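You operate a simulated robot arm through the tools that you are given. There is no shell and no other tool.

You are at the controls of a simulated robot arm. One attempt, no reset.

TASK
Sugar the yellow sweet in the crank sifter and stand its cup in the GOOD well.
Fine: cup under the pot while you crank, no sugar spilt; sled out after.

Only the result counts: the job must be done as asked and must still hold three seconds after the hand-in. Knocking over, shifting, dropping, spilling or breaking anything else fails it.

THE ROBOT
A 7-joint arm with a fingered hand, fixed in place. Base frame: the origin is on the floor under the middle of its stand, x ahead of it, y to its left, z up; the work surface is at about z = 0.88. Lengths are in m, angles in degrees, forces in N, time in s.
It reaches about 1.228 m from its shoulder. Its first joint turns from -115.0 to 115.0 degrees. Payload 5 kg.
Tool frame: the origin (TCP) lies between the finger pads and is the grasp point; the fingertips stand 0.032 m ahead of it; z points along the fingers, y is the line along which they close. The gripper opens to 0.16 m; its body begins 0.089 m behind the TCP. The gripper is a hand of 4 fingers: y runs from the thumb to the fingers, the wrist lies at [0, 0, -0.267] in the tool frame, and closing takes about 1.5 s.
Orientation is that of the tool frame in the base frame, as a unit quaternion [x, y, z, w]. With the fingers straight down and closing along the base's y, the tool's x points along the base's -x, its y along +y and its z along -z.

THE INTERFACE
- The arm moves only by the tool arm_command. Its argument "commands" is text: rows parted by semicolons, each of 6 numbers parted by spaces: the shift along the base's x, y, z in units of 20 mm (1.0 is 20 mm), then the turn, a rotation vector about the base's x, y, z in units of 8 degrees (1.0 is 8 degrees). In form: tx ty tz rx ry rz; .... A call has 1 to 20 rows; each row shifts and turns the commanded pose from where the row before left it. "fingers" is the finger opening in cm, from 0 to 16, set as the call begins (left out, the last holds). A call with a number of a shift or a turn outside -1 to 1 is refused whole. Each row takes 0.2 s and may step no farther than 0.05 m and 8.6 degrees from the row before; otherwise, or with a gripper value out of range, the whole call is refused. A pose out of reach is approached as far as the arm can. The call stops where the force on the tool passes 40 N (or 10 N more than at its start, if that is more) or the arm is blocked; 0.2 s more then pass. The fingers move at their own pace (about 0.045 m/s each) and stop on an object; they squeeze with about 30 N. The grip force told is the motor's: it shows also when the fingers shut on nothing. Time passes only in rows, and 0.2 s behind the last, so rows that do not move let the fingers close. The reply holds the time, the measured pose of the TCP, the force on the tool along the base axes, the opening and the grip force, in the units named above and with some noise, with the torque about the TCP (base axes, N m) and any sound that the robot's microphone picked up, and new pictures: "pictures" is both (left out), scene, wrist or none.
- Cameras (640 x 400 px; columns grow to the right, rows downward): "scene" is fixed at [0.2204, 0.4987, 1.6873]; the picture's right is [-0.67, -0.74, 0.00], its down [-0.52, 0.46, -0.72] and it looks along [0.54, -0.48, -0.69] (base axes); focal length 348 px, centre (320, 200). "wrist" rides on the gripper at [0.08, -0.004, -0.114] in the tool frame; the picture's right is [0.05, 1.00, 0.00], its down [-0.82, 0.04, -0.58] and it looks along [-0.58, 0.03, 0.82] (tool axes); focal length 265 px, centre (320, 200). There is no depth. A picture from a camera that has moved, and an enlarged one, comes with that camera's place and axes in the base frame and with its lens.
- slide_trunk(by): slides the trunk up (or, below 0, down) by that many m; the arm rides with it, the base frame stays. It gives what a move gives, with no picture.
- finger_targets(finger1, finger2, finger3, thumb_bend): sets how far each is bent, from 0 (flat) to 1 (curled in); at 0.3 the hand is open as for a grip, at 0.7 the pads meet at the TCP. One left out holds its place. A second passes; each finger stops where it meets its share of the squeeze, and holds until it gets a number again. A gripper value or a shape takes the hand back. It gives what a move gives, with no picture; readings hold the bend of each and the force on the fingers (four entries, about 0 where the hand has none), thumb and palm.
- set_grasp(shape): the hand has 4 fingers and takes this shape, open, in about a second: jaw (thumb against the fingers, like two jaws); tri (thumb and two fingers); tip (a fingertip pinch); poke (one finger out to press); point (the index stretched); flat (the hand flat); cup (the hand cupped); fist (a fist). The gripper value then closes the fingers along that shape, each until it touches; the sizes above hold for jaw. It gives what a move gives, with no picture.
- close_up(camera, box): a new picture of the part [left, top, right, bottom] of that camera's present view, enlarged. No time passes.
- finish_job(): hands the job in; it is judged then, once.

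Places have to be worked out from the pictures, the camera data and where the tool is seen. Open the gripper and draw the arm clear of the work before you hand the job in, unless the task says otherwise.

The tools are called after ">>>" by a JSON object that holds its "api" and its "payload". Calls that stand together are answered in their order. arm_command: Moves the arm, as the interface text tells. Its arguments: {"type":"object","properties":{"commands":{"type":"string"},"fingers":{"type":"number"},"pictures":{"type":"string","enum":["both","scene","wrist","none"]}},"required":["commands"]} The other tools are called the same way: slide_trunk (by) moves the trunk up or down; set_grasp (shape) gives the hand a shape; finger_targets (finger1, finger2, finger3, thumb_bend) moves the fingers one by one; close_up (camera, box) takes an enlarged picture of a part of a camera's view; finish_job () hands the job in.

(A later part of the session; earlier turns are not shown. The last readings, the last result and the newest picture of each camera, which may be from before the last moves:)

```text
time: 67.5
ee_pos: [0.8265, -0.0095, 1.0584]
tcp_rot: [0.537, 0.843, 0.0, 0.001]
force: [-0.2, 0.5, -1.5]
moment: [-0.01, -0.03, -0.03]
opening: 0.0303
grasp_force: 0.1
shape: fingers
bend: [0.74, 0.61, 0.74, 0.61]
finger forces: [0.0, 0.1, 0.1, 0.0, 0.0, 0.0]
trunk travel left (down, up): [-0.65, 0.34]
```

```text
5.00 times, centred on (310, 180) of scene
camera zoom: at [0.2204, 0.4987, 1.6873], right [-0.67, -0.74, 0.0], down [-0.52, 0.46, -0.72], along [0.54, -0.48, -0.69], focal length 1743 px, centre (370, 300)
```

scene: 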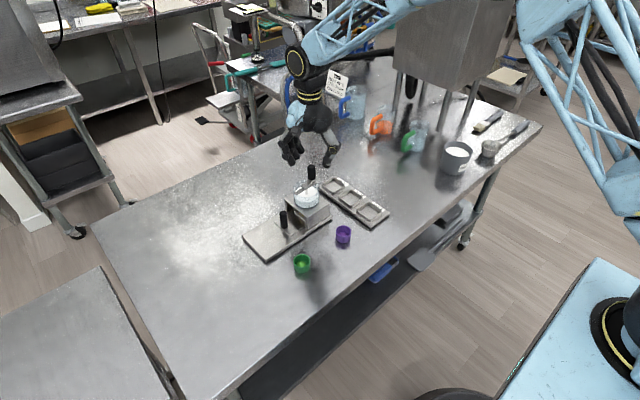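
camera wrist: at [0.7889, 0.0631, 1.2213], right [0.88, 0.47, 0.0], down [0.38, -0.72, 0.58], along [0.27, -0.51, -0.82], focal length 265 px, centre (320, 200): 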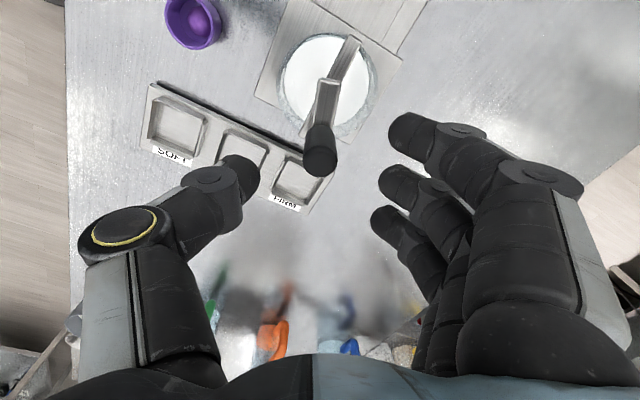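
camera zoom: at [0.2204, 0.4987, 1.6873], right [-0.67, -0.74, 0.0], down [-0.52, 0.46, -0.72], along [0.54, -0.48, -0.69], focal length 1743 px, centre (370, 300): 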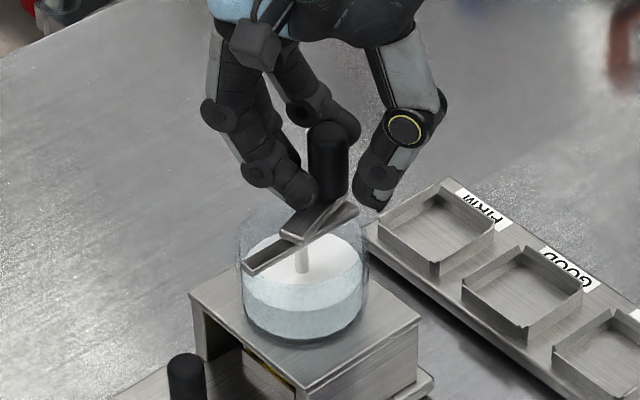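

The knob sits loosely in the cage with no force on it. I turn a quarter clockwise slowly and check the forces and whether the sifter stays put.

>>> {"api": "arm_command", "payload": {"commands": "-0.44 -0.087 0 0 0 0; -0.447 0.03 0 0 0 0; -0.424 0.145 0 0 0 0; -0.372 0.249 0 0 0 0; -0.295 0.337 0 0 0 0; -0.198 0.402 0 0 0 0; 0 0 0 0 0 0"}}

>>> {"api": "close_up", "payload": {"camera": "scene", "box": [260, 140, 360, 220]}}

>>> {"api": "close_up", "payload": {"camera": "wrist", "box": [200, 80, 440, 280]}}

```text
time: 69.1
ee_pos: [0.7831, 0.014, 1.0566]
tcp_rot: [0.537, 0.844, -0.001, 0.0]
force: [-0.7, 0.0, 0.3]
moment: [-0.03, 0.0, 0.0]
opening: 0.0302
grasp_force: 0.2
shape: fingers
bend: [0.74, 0.61, 0.74, 0.61]
finger forces: [0.1, 0.0, 0.1, 0.0, 0.0, 0.0]
trunk travel left (down, up): [-0.65, 0.34]
camera wrist: at [0.746, 0.0853, 1.1711], right [0.88, 0.47, 0.0], down [0.38, -0.72, 0.58], along [0.27, -0.51, -0.82], focal length 265 px, centre (320, 200)
```

scene: 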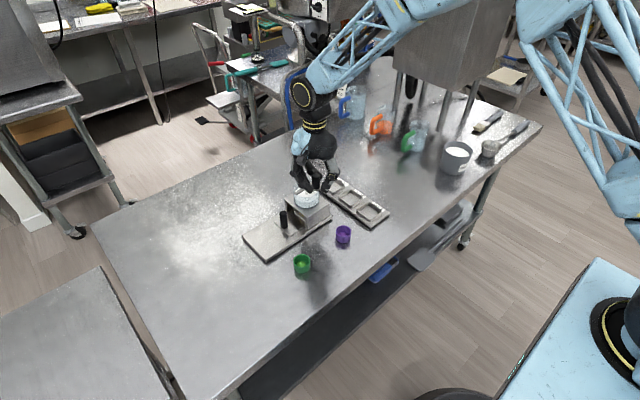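
wrist: 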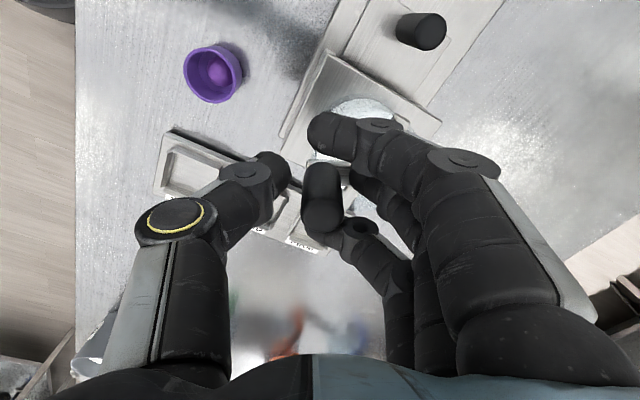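

```text
5.00 times, centred on (310, 180) of scene
camera zoom: at [0.2204, 0.4987, 1.6873], right [-0.67, -0.74, 0.0], down [-0.52, 0.46, -0.72], along [0.54, -0.48, -0.69], focal length 1743 px, centre (370, 300)
```

zoom: 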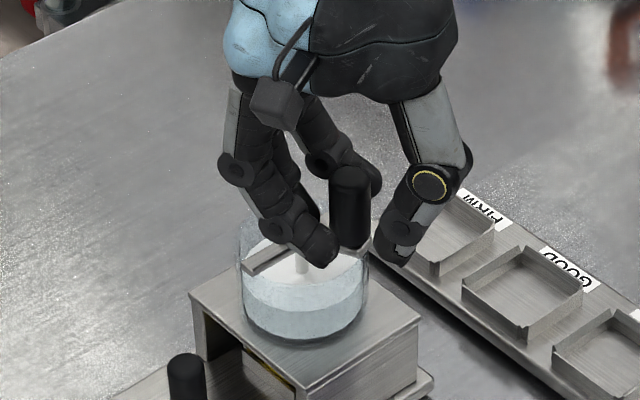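

```text
2.00 times, centred on (320, 180) of wrist
camera zoom: at [0.746, 0.0853, 1.1711], right [0.88, 0.47, 0.0], down [0.38, -0.72, 0.58], along [0.27, -0.51, -0.82], focal length 531 px, centre (320, 240)
```

zoom: 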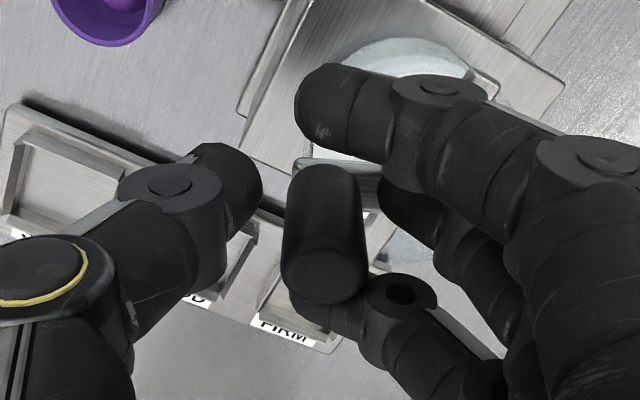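

The crank follows with no measurable force and the sifter hasn't moved further. I continue with the next half turn in the cage.

>>> {"api": "arm_command", "payload": {"commands": "-0.09 0.589 0 0 0 0; 0.117 0.584 0 0 0 0; 0.309 0.509 0 0 0 0; 0.465 0.372 0 0 0 0; 0.564 0.191 0 0 0 0; 0.595 -0.013 0 0 0 0; 0.555 -0.216 0 0 0 0; 0.447 -0.393 0 0 0 0; 0.286 -0.522 0 0 0 0; 0 0 0 0 0 0"}}

>>> {"api": "close_up", "payload": {"camera": "scene", "box": [260, 140, 360, 220]}}

>>> {"api": "close_up", "payload": {"camera": "wrist", "box": [200, 80, 440, 280]}}

```text
time: 71.3
ee_pos: [0.8484, 0.0356, 1.058]
tcp_rot: [0.538, 0.843, 0.0, 0.0]
force: [-1.2, 0.6, -0.2]
moment: [0.03, 0.01, -0.02]
opening: 0.0306
grasp_force: 0.0
shape: fingers
bend: [0.74, 0.61, 0.74, 0.61]
finger forces: [0.1, 0.1, 0.0, 0.0, 0.0, 0.0]
trunk travel left (down, up): [-0.65, 0.34]
camera wrist: at [0.8113, 0.1072, 1.1715], right [0.88, 0.47, 0.0], down [0.38, -0.72, 0.58], along [0.27, -0.51, -0.82], focal length 265 px, centre (320, 200)
```

scene: 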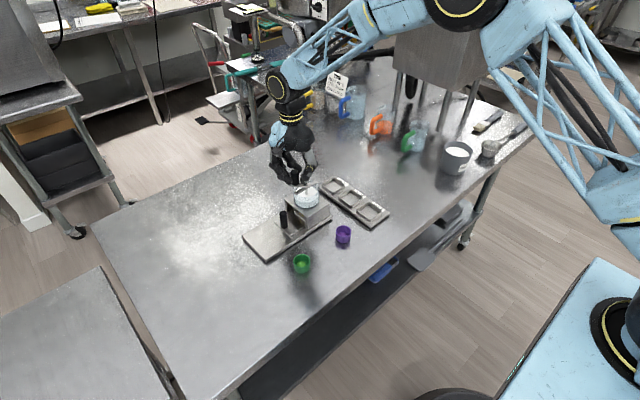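
wrist: 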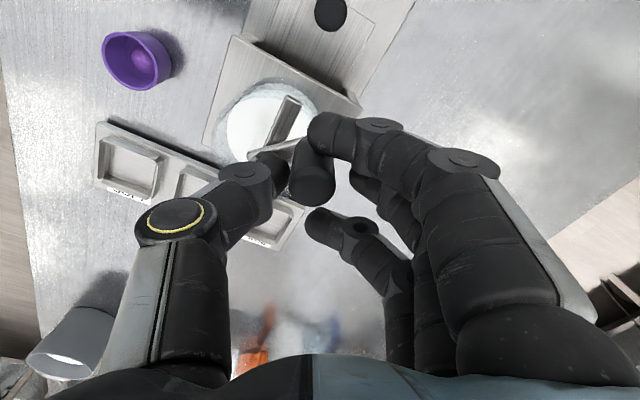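

```text
5.00 times, centred on (310, 180) of scene
camera zoom: at [0.2204, 0.4987, 1.6873], right [-0.67, -0.74, 0.0], down [-0.52, 0.46, -0.72], along [0.54, -0.48, -0.69], focal length 1743 px, centre (370, 300)
```

zoom: 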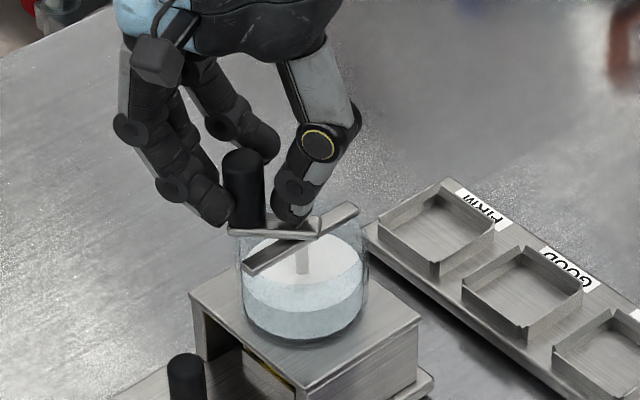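

```text
2.00 times, centred on (320, 180) of wrist
camera zoom: at [0.8113, 0.1072, 1.1715], right [0.88, 0.47, 0.0], down [0.38, -0.72, 0.58], along [0.27, -0.51, -0.82], focal length 531 px, centre (320, 240)
```

zoom: 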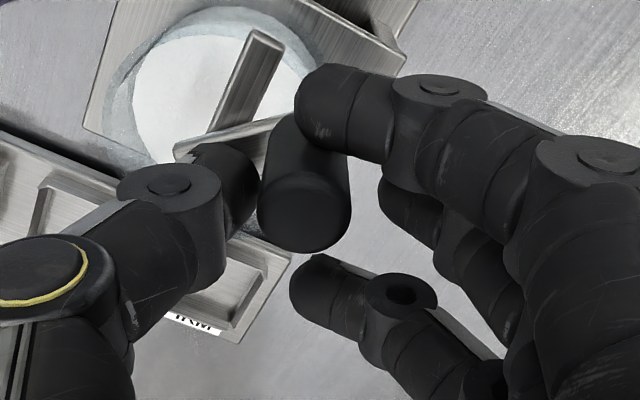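

Working well: about 1.7 turns so far with the sifter steady. I do another full turn.

>>> {"api": "arm_command", "payload": {"commands": "0.09 -0.589 0 0 0 0; -0.117 -0.584 0 0 0 0; -0.309 -0.509 0 0 0 0; -0.465 -0.372 0 0 0 0; -0.564 -0.191 0 0 0 0; -0.595 0.013 0 0 0 0; -0.555 0.216 0 0 0 0; -0.447 0.393 0 0 0 0; -0.286 0.522 0 0 0 0; -0.09 0.589 0 0 0 0; 0.117 0.584 0 0 0 0; 0.309 0.509 0 0 0 0; 0.465 0.372 0 0 0 0; 0.564 0.191 0 0 0 0; 0.595 -0.013 0 0 0 0; 0.555 -0.216 0 0 0 0; 0.447 -0.393 0 0 0 0; 0.286 -0.522 0 0 0 0; 0 0 0 0 0 0"}}

>>> {"api": "close_up", "payload": {"camera": "scene", "box": [260, 140, 360, 220]}}

>>> {"api": "close_up", "payload": {"camera": "scene", "box": [245, 195, 325, 255]}}

```text
time: 75.3
ee_pos: [0.8479, 0.035, 1.0577]
tcp_rot: [0.537, 0.844, 0.0, 0.0]
force: [-0.4, -1.0, 0.4]
moment: [0.01, -0.03, -0.03]
opening: 0.0304
grasp_force: 0.0
shape: fingers
bend: [0.74, 0.61, 0.74, 0.61]
finger forces: [0.1, 0.0, 0.1, 0.1, 0.0, 0.0]
trunk travel left (down, up): [-0.65, 0.34]
camera wrist: at [0.8108, 0.1074, 1.1714], right [0.88, 0.47, 0.0], down [0.38, -0.72, 0.58], along [0.27, -0.51, -0.82], focal length 265 px, centre (320, 200)
```

scene: 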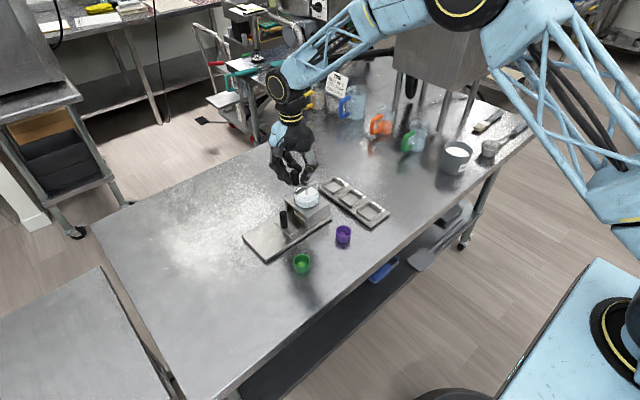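
wrist: 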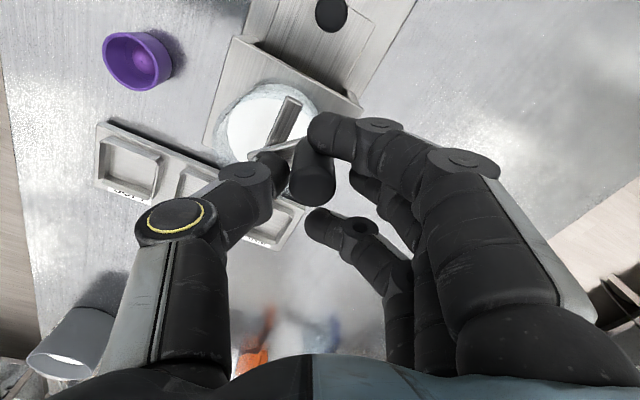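

```text
5.00 times, centred on (310, 180) of scene
camera zoom: at [0.2204, 0.4987, 1.6873], right [-0.67, -0.74, 0.0], down [-0.52, 0.46, -0.72], along [0.54, -0.48, -0.69], focal length 1743 px, centre (370, 300)
```

zoom: 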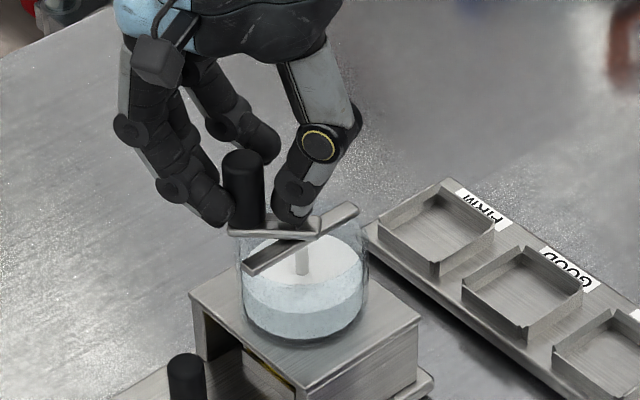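

```text
6.67 times, centred on (285, 225) of scene
camera zoom: at [0.2204, 0.4987, 1.6873], right [-0.67, -0.74, 0.0], down [-0.52, 0.46, -0.72], along [0.54, -0.48, -0.69], focal length 2324 px, centre (553, 33)
```

zoom: 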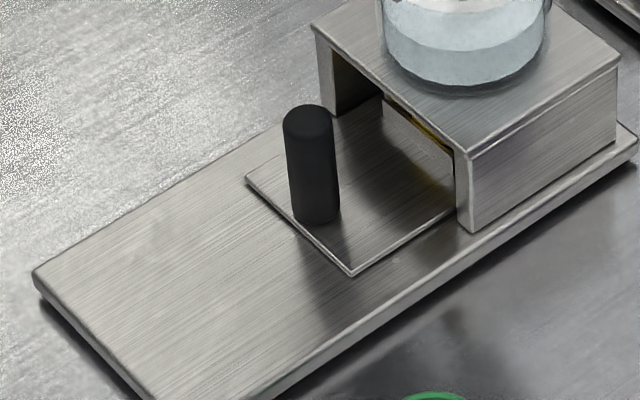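

About 2.7 turns now, with the sifter steady. I zoom into the tunnel and pot for signs of sugar on the cup.

>>> {"api": "close_up", "payload": {"camera": "scene", "box": [282, 198, 312, 220]}}

>>> {"api": "close_up", "payload": {"camera": "wrist", "box": [200, 20, 360, 140]}}

```text
16.00 times, centred on (297, 209) of scene
camera zoom: at [0.2204, 0.4987, 1.6873], right [-0.67, -0.74, 0.0], down [-0.52, 0.46, -0.72], along [0.54, -0.48, -0.69], focal length 5576 px, centre (688, 56)
```

zoom: 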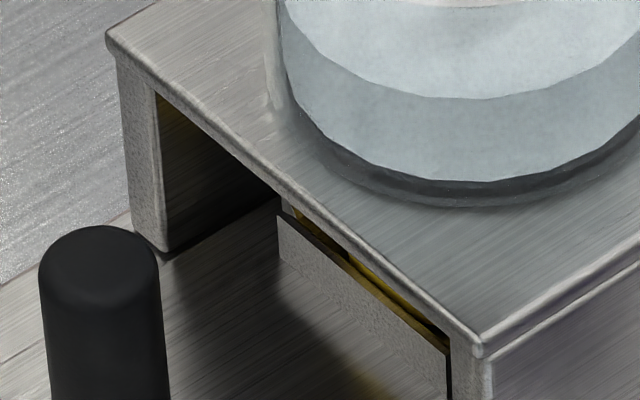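

```text
3.33 times, centred on (280, 80) of wrist
camera zoom: at [0.8108, 0.1074, 1.1714], right [0.88, 0.47, 0.0], down [0.38, -0.72, 0.58], along [0.27, -0.51, -0.82], focal length 885 px, centre (453, 600)
```

zoom: 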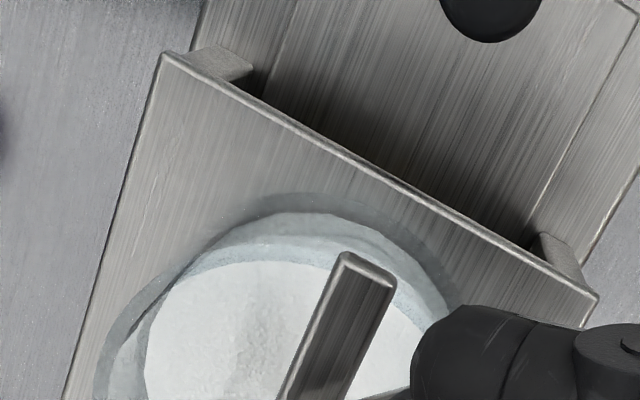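

The inside of the cup can't be seen from here, so with about 2.7 turns done I'll check the sweet once the sled is out. The crank knob now rests on the +x side, away from the tray. I open the fingers and rise clear.

>>> {"api": "arm_command", "payload": {"commands": "0 0 0 0 0 0; 0 0 0 0 0 0; 0 0 0 0 0 0; 0 0 0 0 0 0; 0 0 0.5 0 0 0; 0 0 1 0 0 0; 0 0 1 0 0 0; 0 0 1 0 0 0; 0 0 1 0 0 0; 0 0 0 0 0 0", "fingers": 7}}

>>> {"api": "close_up", "payload": {"camera": "scene", "box": [260, 140, 360, 220]}}

```text
time: 77.5
ee_pos: [0.8495, 0.0339, 1.1474]
tcp_rot: [0.537, 0.844, 0.0, 0.0]
force: [-0.1, -0.2, -0.2]
moment: [0.01, 0.02, 0.01]
opening: 0.069
grasp_force: 0.1
shape: jaw
bend: [0.73, 0.73, 0.73, 0.7]
finger forces: [0.0, 0.0, 0.1, 0.0, 0.0, 0.0]
trunk travel left (down, up): [-0.65, 0.34]
camera wrist: at [0.811, 0.1066, 1.2618], right [0.88, 0.47, 0.0], down [0.38, -0.72, 0.58], along [0.27, -0.51, -0.82], focal length 265 px, centre (320, 200)
```

scene: 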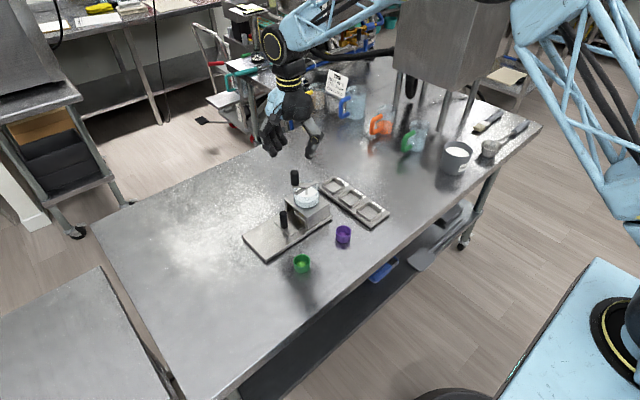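
wrist: 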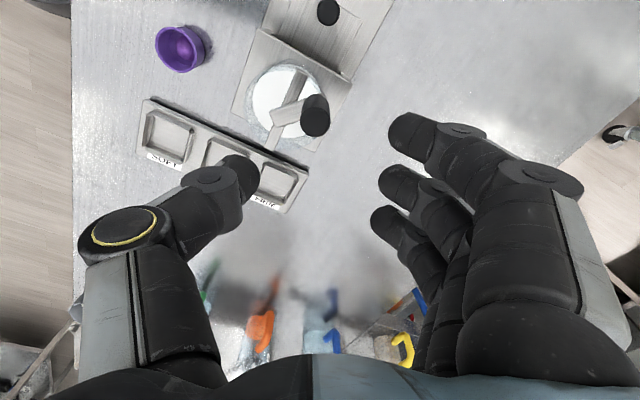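

```text
5.00 times, centred on (310, 180) of scene
camera zoom: at [0.2204, 0.4987, 1.6873], right [-0.67, -0.74, 0.0], down [-0.52, 0.46, -0.72], along [0.54, -0.48, -0.69], focal length 1743 px, centre (370, 300)
```

zoom: 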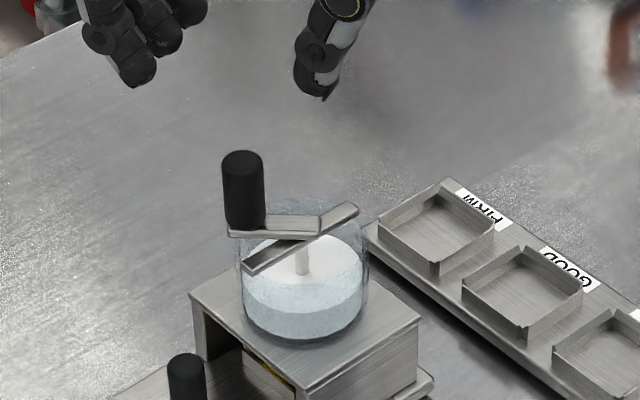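

The crank is resting clear. Next I go above the sled knob, now at about (0.818, 0.1105), offset slightly to +y so finger 3 can hook behind it without touching the box.

>>> {"api": "arm_command", "payload": {"commands": "-0.366 0.866 0 0 0 0; -0.366 0.866 0 0 0 0; -0.366 0.866 0 0 0 0; -0.366 0.866 0 0 0 0; -0.36 0.866 0 0 0 0; 0 0 -1 0 0 0; 0 0 -1 0 0 0; 0 0 -1 0 0 0; 0 0 -1 0 0 0; 0 0 0 0 0 0"}}

>>> {"api": "close_up", "payload": {"camera": "wrist", "box": [200, 80, 440, 260]}}

>>> {"api": "close_up", "payload": {"camera": "scene", "box": [245, 170, 345, 250]}}

```text
time: 79.7
ee_pos: [0.8114, 0.1219, 1.0679]
tcp_rot: [0.538, 0.843, 0.0, -0.001]
force: [0.7, -0.5, 0.3]
moment: [0.0, -0.03, 0.03]
opening: 0.0694
grasp_force: 0.0
shape: jaw
bend: [0.73, 0.73, 0.73, 0.7]
finger forces: [0.0, 0.0, 0.0, 0.0, 0.0, 0.0]
trunk travel left (down, up): [-0.65, 0.34]
camera wrist: at [0.7742, 0.194, 1.1812], right [0.88, 0.47, 0.0], down [0.38, -0.72, 0.58], along [0.27, -0.51, -0.82], focal length 265 px, centre (320, 200)
```

scene: 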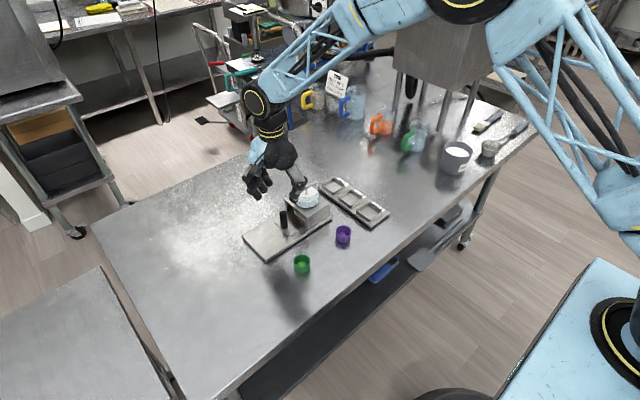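
wrist: 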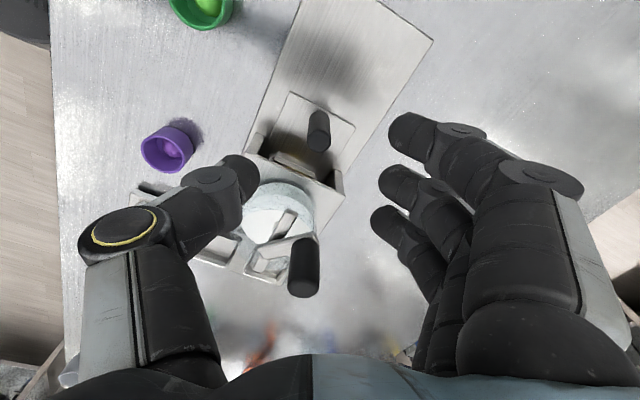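

```text
2.22 times, centred on (320, 170) of wrist
camera zoom: at [0.7742, 0.194, 1.1812], right [0.88, 0.47, 0.0], down [0.38, -0.72, 0.58], along [0.27, -0.51, -0.82], focal length 590 px, centre (320, 267)
```

zoom: 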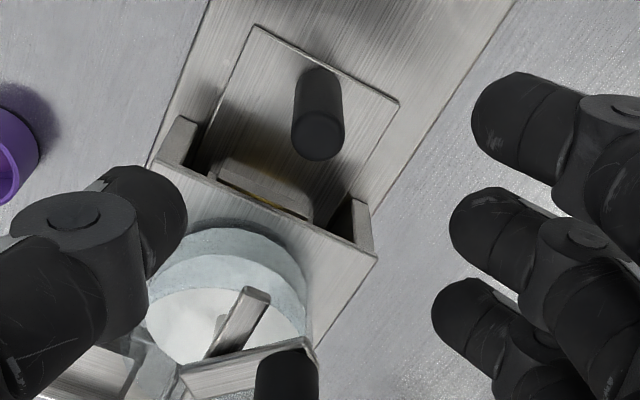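

```text
5.00 times, centred on (295, 210) of scene
camera zoom: at [0.2204, 0.4987, 1.6873], right [-0.67, -0.74, 0.0], down [-0.52, 0.46, -0.72], along [0.54, -0.48, -0.69], focal length 1743 px, centre (445, 150)
```

zoom: 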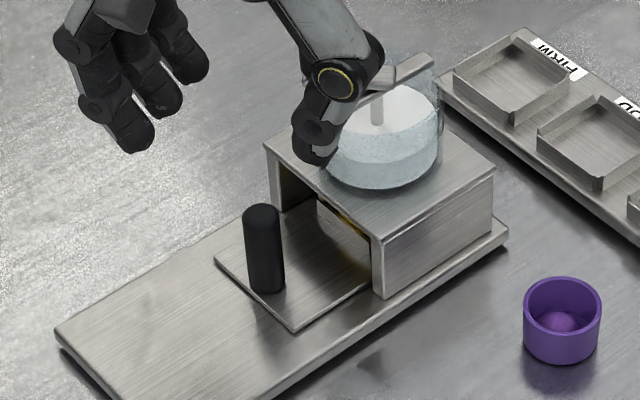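

The sled knob is at about (0.817, 0.1125), inside the open hand. I descend to z≈0.957.

>>> {"api": "arm_command", "payload": {"commands": "0 0 -1 0 0 0; 0 0 -1 0 0 0; 0 0 -1 0 0 0; 0 0 -1 0 0 0; 0 0 -1 0 0 0; 0 0 -0.5 0 0 0; 0 0 0 0 0 0"}}

>>> {"api": "close_up", "payload": {"camera": "wrist", "box": [200, 100, 440, 280]}}

>>> {"api": "close_up", "payload": {"camera": "scene", "box": [245, 170, 345, 250]}}

```text
time: 81.3
ee_pos: [0.8115, 0.1217, 0.9572]
tcp_rot: [0.538, 0.843, 0.0, 0.0]
force: [0.2, 0.0, 0.3]
moment: [0.01, -0.01, -0.02]
opening: 0.0694
grasp_force: 0.1
shape: jaw
bend: [0.73, 0.73, 0.73, 0.7]
finger forces: [0.0, 0.1, 0.0, 0.0, 0.1, 0.0]
trunk travel left (down, up): [-0.65, 0.34]
camera wrist: at [0.7743, 0.1936, 1.0716], right [0.88, 0.47, 0.0], down [0.38, -0.72, 0.58], along [0.27, -0.51, -0.82], focal length 265 px, centre (320, 200)
```

scene: 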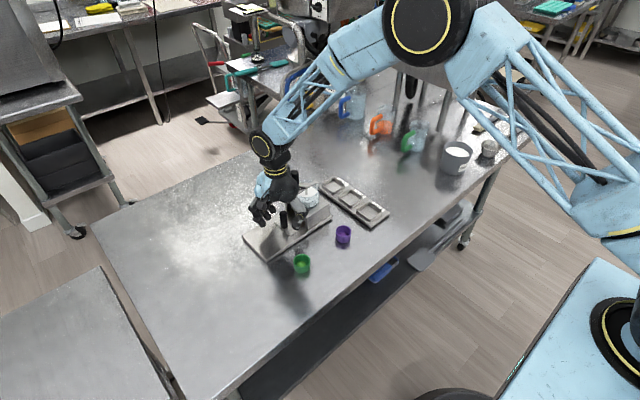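
wrist: 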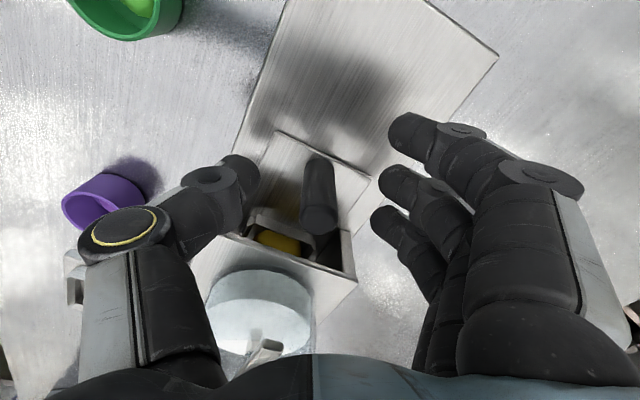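

```text
2.22 times, centred on (320, 190) of wrist
camera zoom: at [0.7743, 0.1936, 1.0716], right [0.88, 0.47, 0.0], down [0.38, -0.72, 0.58], along [0.27, -0.51, -0.82], focal length 590 px, centre (320, 222)
```

zoom: 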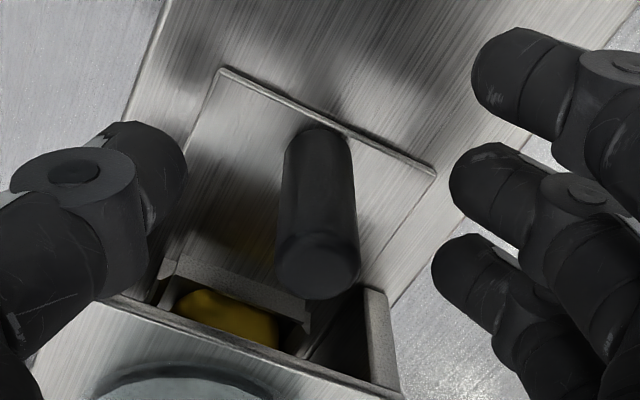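

```text
5.00 times, centred on (295, 210) of scene
camera zoom: at [0.2204, 0.4987, 1.6873], right [-0.67, -0.74, 0.0], down [-0.52, 0.46, -0.72], along [0.54, -0.48, -0.69], focal length 1743 px, centre (445, 150)
```

zoom: 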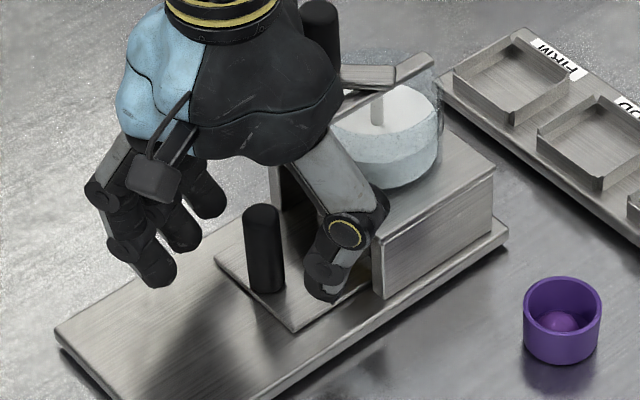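

Everything is clear. I form the loose cage with finger 3 behind the knob, on the box side.

>>> {"api": "finger_targets", "payload": {"finger1": 0.74, "finger2": 0.61, "finger3": 0.74, "thumb_bend": 0.61}}

>>> {"api": "close_up", "payload": {"camera": "wrist", "box": [200, 100, 440, 280]}}

>>> {"api": "close_up", "payload": {"camera": "scene", "box": [245, 170, 345, 250]}}

```text
time: 82.3
ee_pos: [0.8129, 0.1215, 0.9581]
tcp_rot: [0.537, 0.843, 0.0, 0.0]
force: [5.6, -0.8, 0.9]
moment: [-0.02, -0.09, 0.09]
opening: 0.0301
grasp_force: 2.4
shape: fingers
bend: [0.74, 0.61, 0.73, 0.61]
finger forces: [0.0, 0.0, 4.6, 0.0, 0.0, 0.0]
trunk travel left (down, up): [-0.65, 0.34]
```

```text
2.22 times, centred on (320, 190) of wrist
camera zoom: at [0.7747, 0.1934, 1.0715], right [0.88, 0.47, 0.0], down [0.38, -0.72, 0.58], along [0.27, -0.51, -0.82], focal length 590 px, centre (320, 222)
```

zoom: 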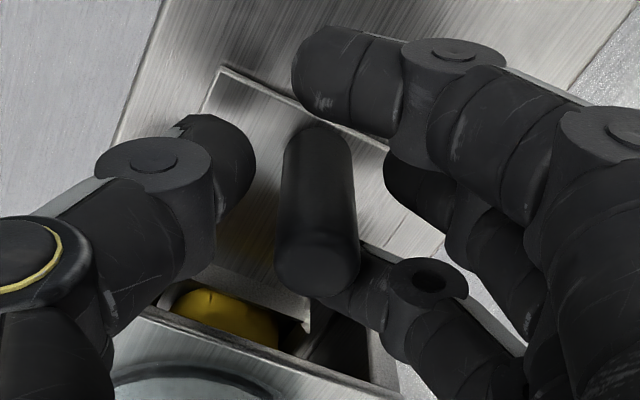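

```text
5.00 times, centred on (295, 210) of scene
camera zoom: at [0.2204, 0.4987, 1.6873], right [-0.67, -0.74, 0.0], down [-0.52, 0.46, -0.72], along [0.54, -0.48, -0.69], focal length 1743 px, centre (445, 150)
```

zoom: 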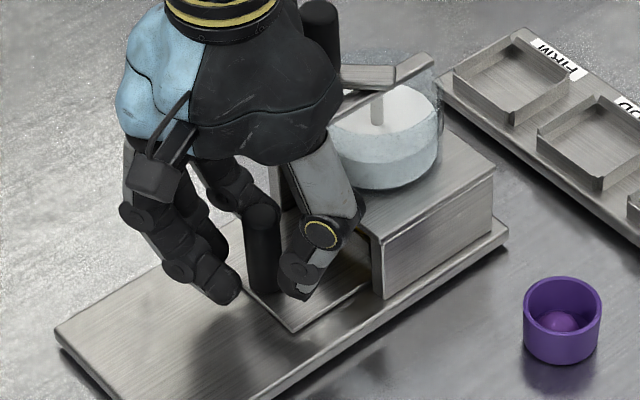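

Finger 3 touches the knob with about 5 N. I pull +y gently 20 mm and check that only the sled moves.

>>> {"api": "arm_command", "payload": {"commands": "0 0.1 0 0 0 0; 0 0.2 0 0 0 0; 0 0.3 0 0 0 0; 0 0.4 0 0 0 0; 0 0 0 0 0 0", "pictures": "none"}}

>>> {"api": "close_up", "payload": {"camera": "scene", "box": [245, 170, 345, 250]}}

```text
time: 83.5
ee_pos: [0.8113, 0.1427, 0.9589]
tcp_rot: [0.537, 0.843, 0.0, 0.0]
force: [4.4, -0.3, 0.7]
moment: [0.01, -0.06, 0.04]
opening: 0.0304
grasp_force: 1.8
shape: fingers
bend: [0.74, 0.61, 0.73, 0.61]
finger forces: [0.1, 0.0, 3.3, 0.0, 0.0, 0.0]
trunk travel left (down, up): [-0.65, 0.34]
```

```text
5.00 times, centred on (295, 210) of scene
camera zoom: at [0.2204, 0.4987, 1.6873], right [-0.67, -0.74, 0.0], down [-0.52, 0.46, -0.72], along [0.54, -0.48, -0.69], focal length 1743 px, centre (445, 150)
```

zoom: 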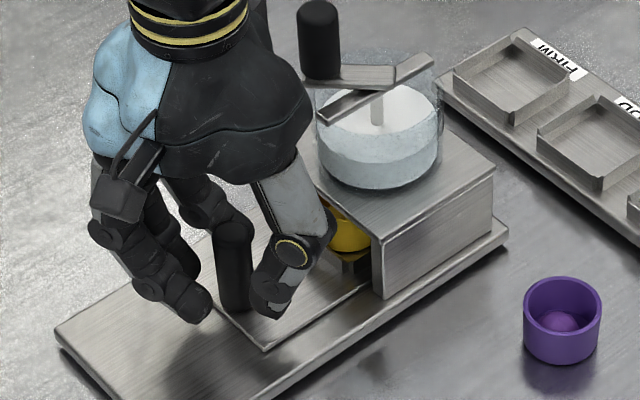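

The sled follows and the base stays put. I pull another 70 mm.

>>> {"api": "arm_command", "payload": {"commands": "0 0.25 0 0 0 0; 0 0.45 0 0 0 0; 0 0.5 0 0 0 0; 0 0.5 0 0 0 0; 0 0.5 0 0 0 0; 0 0.5 0 0 0 0; 0 0.4 0 0 0 0; 0 0.25 0 0 0 0; 0 0.1 0 0 0 0; 0 0 0 0 0 0"}}

>>> {"api": "close_up", "payload": {"camera": "scene", "box": [245, 195, 325, 255]}}

>>> {"api": "close_up", "payload": {"camera": "wrist", "box": [200, 100, 440, 280]}}

```text
time: 85.7
ee_pos: [0.8135, 0.2101, 0.9573]
tcp_rot: [0.537, 0.843, 0.0, 0.0]
force: [3.3, -0.6, -0.4]
moment: [-0.03, -0.08, 0.08]
opening: 0.0302
grasp_force: 2.0
shape: fingers
bend: [0.74, 0.61, 0.73, 0.61]
finger forces: [0.0, 0.0, 3.5, 0.0, 0.0, 0.0]
trunk travel left (down, up): [-0.65, 0.34]
camera wrist: at [0.7747, 0.2826, 1.0715], right [0.88, 0.47, 0.0], down [0.38, -0.72, 0.58], along [0.27, -0.51, -0.82], focal length 265 px, centre (320, 200)
```

scene: 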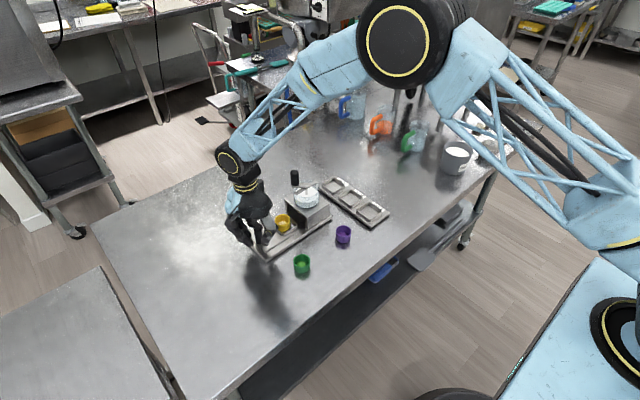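
wrist: 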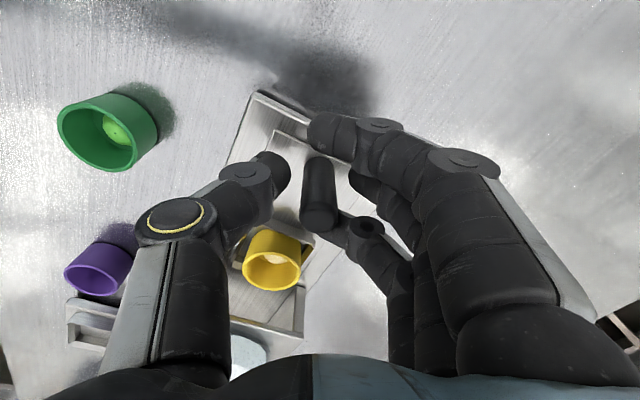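

```text
6.67 times, centred on (285, 225) of scene
camera zoom: at [0.2204, 0.4987, 1.6873], right [-0.67, -0.74, 0.0], down [-0.52, 0.46, -0.72], along [0.54, -0.48, -0.69], focal length 2324 px, centre (553, 33)
```

zoom: 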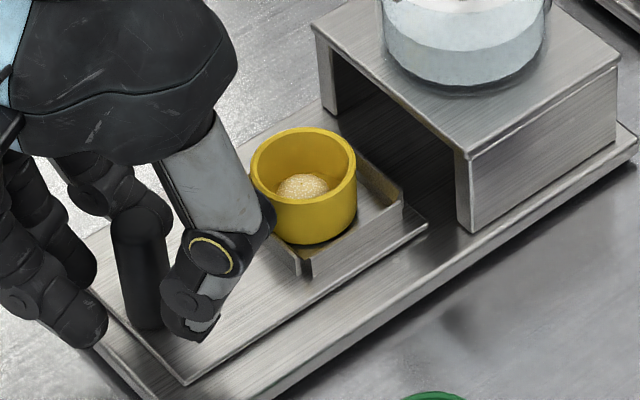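

```text
2.22 times, centred on (320, 190) of wrist
camera zoom: at [0.7747, 0.2826, 1.0715], right [0.88, 0.47, 0.0], down [0.38, -0.72, 0.58], along [0.27, -0.51, -0.82], focal length 590 px, centre (320, 222)
```

zoom: 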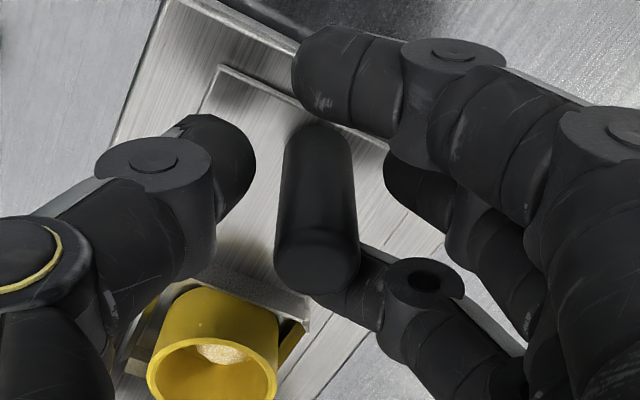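

The sweet now shows a white sugar coat. I zoom in to judge the coverage and look for any spilt sugar.

>>> {"api": "close_up", "payload": {"camera": "scene", "box": [272, 205, 302, 228]}}

>>> {"api": "close_up", "payload": {"camera": "wrist", "box": [230, 200, 330, 290]}}

```text
16.00 times, centred on (287, 216) of scene
camera zoom: at [0.2204, 0.4987, 1.6873], right [-0.67, -0.74, 0.0], down [-0.52, 0.46, -0.72], along [0.54, -0.48, -0.69], focal length 5576 px, centre (848, -64)
```

zoom: 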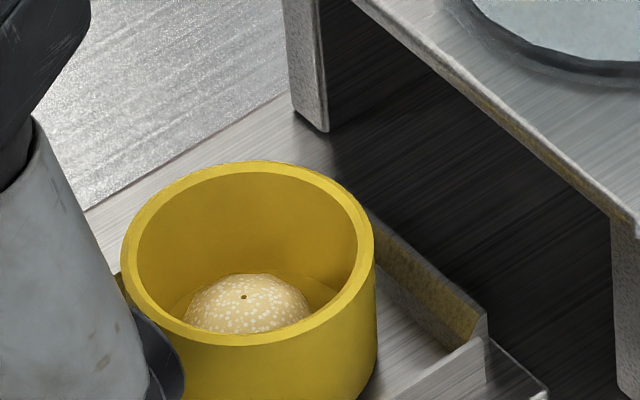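

```text
4.44 times, centred on (280, 245) of wrist
camera zoom: at [0.7747, 0.2826, 1.0715], right [0.88, 0.47, 0.0], down [0.38, -0.72, 0.58], along [0.27, -0.51, -0.82], focal length 1180 px, centre (498, 0)
```

zoom: 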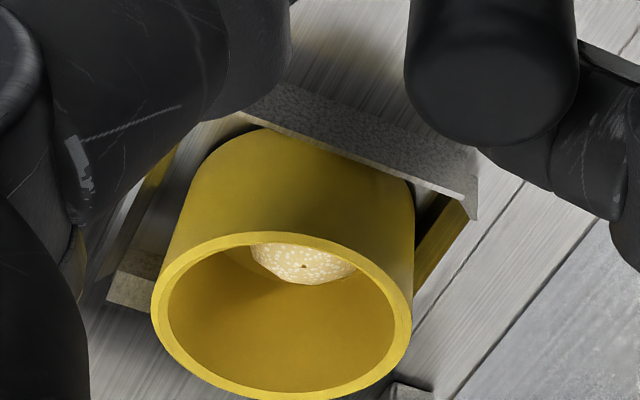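

The sweet is evenly sugared and I see no spilt sugar. I pull the sled the last 11 mm to where it stood at the start, watching the y force.

>>> {"api": "arm_command", "payload": {"commands": "0 0.2 0 0 0 0; 0 0.2 0 0 0 0; 0 0 0 0 0 0", "pictures": "none"}}

>>> {"api": "arm_command", "payload": {"commands": "0 0.15 0 0 0 0; 0 0 0 0 0 0", "pictures": "none"}}

>>> {"api": "close_up", "payload": {"camera": "scene", "box": [220, 190, 340, 280]}}

```text
time: 86.5
ee_pos: [0.8125, 0.2181, 0.9575]
tcp_rot: [0.537, 0.843, 0.0, 0.0]
force: [1.0, -2.1, -0.5]
moment: [-0.02, 0.0, -0.01]
opening: 0.0303
grasp_force: 0.7
shape: fingers
bend: [0.74, 0.61, 0.74, 0.61]
finger forces: [0.1, 0.0, 1.3, 0.1, 0.0, 0.0]
trunk travel left (down, up): [-0.65, 0.34]
```

```text
time: 87.1
ee_pos: [0.8118, 0.2198, 0.9579]
tcp_rot: [0.538, 0.843, 0.0, 0.0]
force: [1.9, -6.4, -2.0]
moment: [-0.08, -0.02, -0.01]
opening: 0.0302
grasp_force: 3.2
shape: fingers
bend: [0.74, 0.61, 0.74, 0.61]
finger forces: [0.1, 0.0, 6.5, 0.1, 0.0, 0.0]
trunk travel left (down, up): [-0.65, 0.34]
```

```text
4.44 times, centred on (280, 235) of scene
camera zoom: at [0.2204, 0.4987, 1.6873], right [-0.67, -0.74, 0.0], down [-0.52, 0.46, -0.72], along [0.54, -0.48, -0.69], focal length 1549 px, centre (498, 44)
```

zoom: 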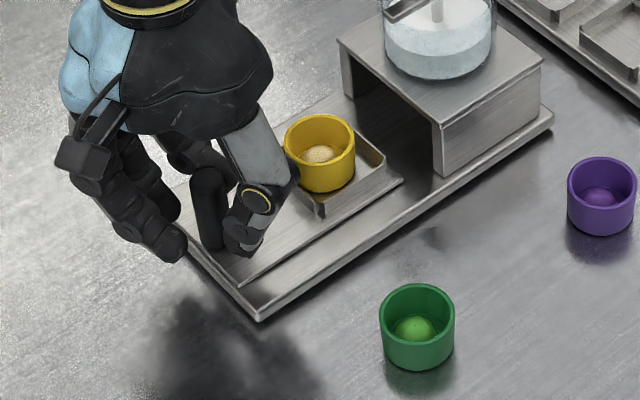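

The force shows the sled is at its outer stop, so it is fully out. I unload 2 mm, open the cage and rise clear.

>>> {"api": "arm_command", "payload": {"commands": "0 -0.12 0 0 0 0; 0 0 0 0 0 0", "pictures": "none"}}

>>> {"api": "arm_command", "payload": {"commands": "0 0 0 0 0 0; 0 0 0 0 0 0; 0 0 0 0 0 0; 0 0 0 0 0 0; 0 0 0.4 0 0 0; 0 0 1 0 0 0; 0 0 1 0 0 0; 0 0 1 0 0 0; 0 0 1 0 0 0; 0 0 1 0 0 0; 0 0 0.6 0 0 0; 0 0 0 0 0 0", "fingers": 7}}

>>> {"api": "close_up", "payload": {"camera": "wrist", "box": [180, 60, 420, 240]}}

>>> {"api": "close_up", "payload": {"camera": "scene", "box": [245, 195, 325, 255]}}

```text
time: 87.7
ee_pos: [0.8121, 0.2195, 0.9582]
tcp_rot: [0.537, 0.844, -0.001, 0.0]
force: [1.0, -2.4, -1.3]
moment: [-0.04, 0.03, 0.0]
opening: 0.0301
grasp_force: 2.0
shape: fingers
bend: [0.74, 0.61, 0.74, 0.61]
finger forces: [0.0, 0.0, 4.0, 0.1, 0.1, 0.0]
trunk travel left (down, up): [-0.65, 0.34]
```

```text
time: 90.3
ee_pos: [0.8108, 0.2192, 1.0785]
tcp_rot: [0.538, 0.843, 0.0, 0.0]
force: [1.0, 0.1, 0.4]
moment: [-0.01, -0.01, 0.0]
opening: 0.0692
grasp_force: 0.1
shape: jaw
bend: [0.73, 0.73, 0.73, 0.7]
finger forces: [0.1, 0.0, 0.0, 0.0, 0.0, 0.1]
trunk travel left (down, up): [-0.65, 0.34]
camera wrist: at [0.7744, 0.291, 1.1918], right [0.88, 0.47, 0.0], down [0.38, -0.72, 0.58], along [0.27, -0.51, -0.82], focal length 265 px, centre (320, 200)
```

scene: 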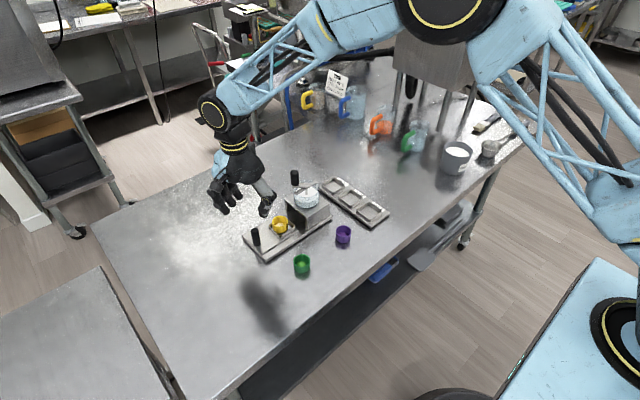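
wrist: 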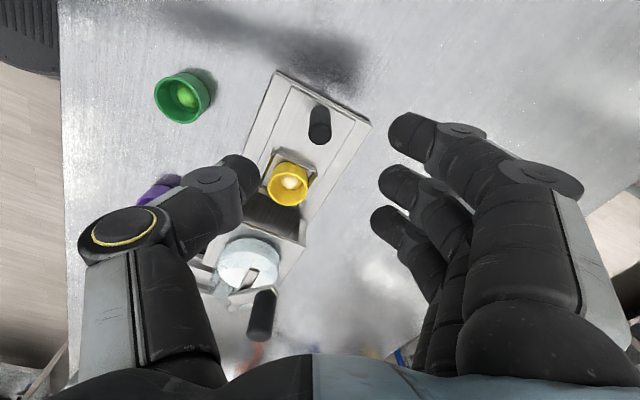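

```text
2.22 times, centred on (300, 150) of wrist
camera zoom: at [0.7744, 0.291, 1.1918], right [0.88, 0.47, 0.0], down [0.38, -0.72, 0.58], along [0.27, -0.51, -0.82], focal length 590 px, centre (364, 311)
```

zoom: 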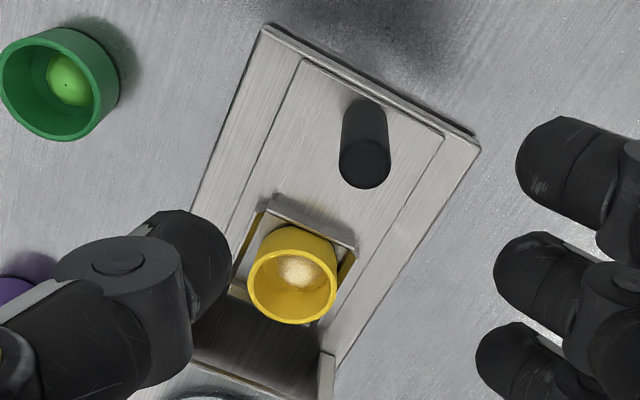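

```text
6.67 times, centred on (285, 225) of scene
camera zoom: at [0.2204, 0.4987, 1.6873], right [-0.67, -0.74, 0.0], down [-0.52, 0.46, -0.72], along [0.54, -0.48, -0.69], focal length 2324 px, centre (553, 33)
```

zoom: 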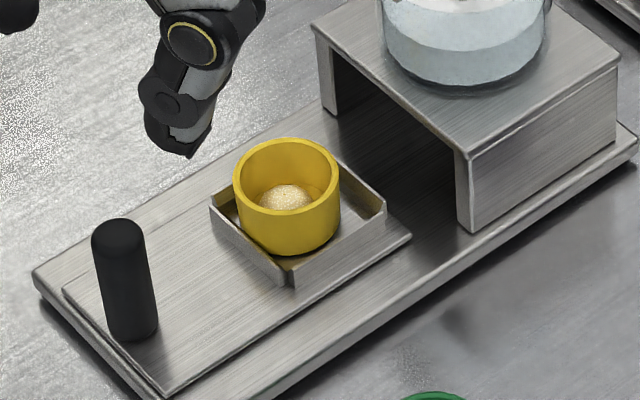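

The sled is fully out with the cup standing level. Turning the hand to -45° puts all four digits over the recess corners instead of the walls, which lets me grip lower and cleaner. I rotate and move above the cup.

>>> {"api": "arm_command", "payload": {"commands": "0.04 -0.95 0 0 0 0.85; 0.04 -0.95 0 0 0 0.85; 0.04 -0.95 0 0 0 0.8; 0.04 -0.95 0 0 0 0; 0.04 -0.8 0 0 0 0; 0 0 0 0 0 0; 0 0 0 0 0 0", "fingers": 7}}

>>> {"api": "close_up", "payload": {"camera": "wrist", "box": [200, 60, 440, 240]}}

>>> {"api": "close_up", "payload": {"camera": "scene", "box": [230, 150, 350, 240]}}

```text
time: 91.9
ee_pos: [0.8162, 0.1266, 1.0774]
tcp_rot: [0.383, 0.924, 0.0, 0.0]
force: [-0.5, -0.2, 0.2]
moment: [0.01, -0.03, -0.01]
opening: 0.0691
grasp_force: 0.1
shape: jaw
bend: [0.73, 0.73, 0.73, 0.7]
finger forces: [0.0, 0.1, 0.1, 0.1, 0.0, 0.0]
trunk travel left (down, up): [-0.65, 0.34]
camera wrist: at [0.7566, 0.1817, 1.1921], right [0.67, 0.74, 0.0], down [0.61, -0.55, 0.58], along [0.43, -0.39, -0.82], focal length 265 px, centre (320, 200)
```

scene: 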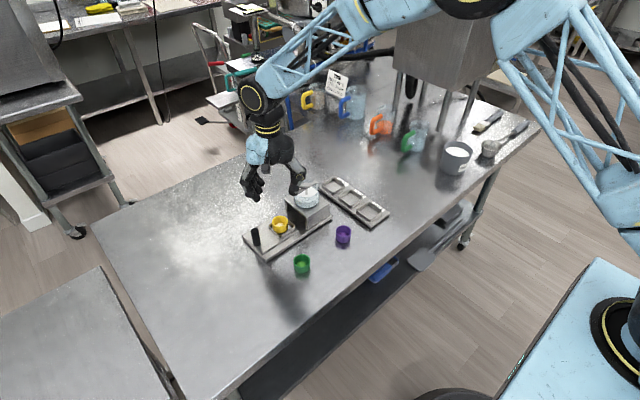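
wrist: 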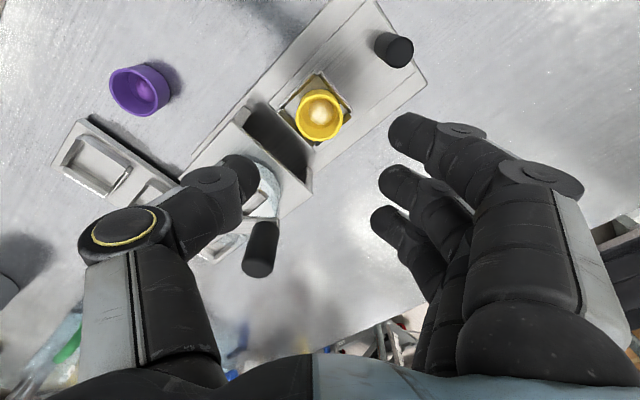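

```text
2.22 times, centred on (320, 150) of wrist
camera zoom: at [0.7566, 0.1817, 1.1921], right [0.67, 0.74, 0.0], down [0.61, -0.55, 0.58], along [0.43, -0.39, -0.82], focal length 590 px, centre (320, 311)
```

zoom: 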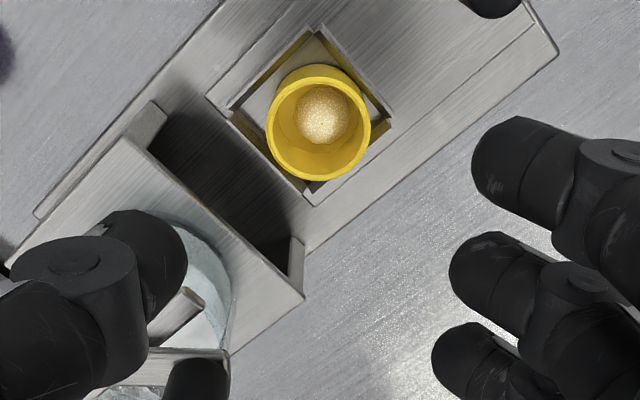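

```text
4.44 times, centred on (290, 195) of scene
camera zoom: at [0.2204, 0.4987, 1.6873], right [-0.67, -0.74, 0.0], down [-0.52, 0.46, -0.72], along [0.54, -0.48, -0.69], focal length 1549 px, centre (453, 222)
```

zoom: 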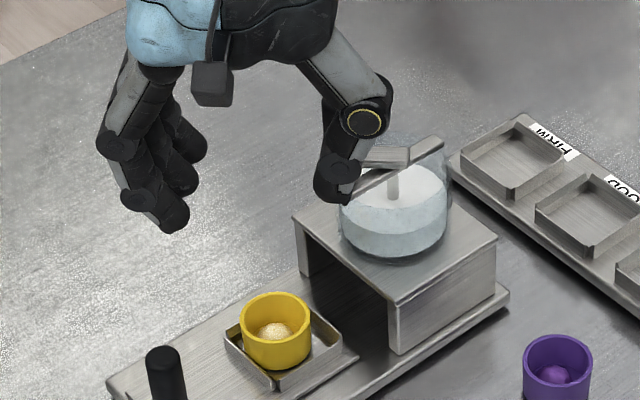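

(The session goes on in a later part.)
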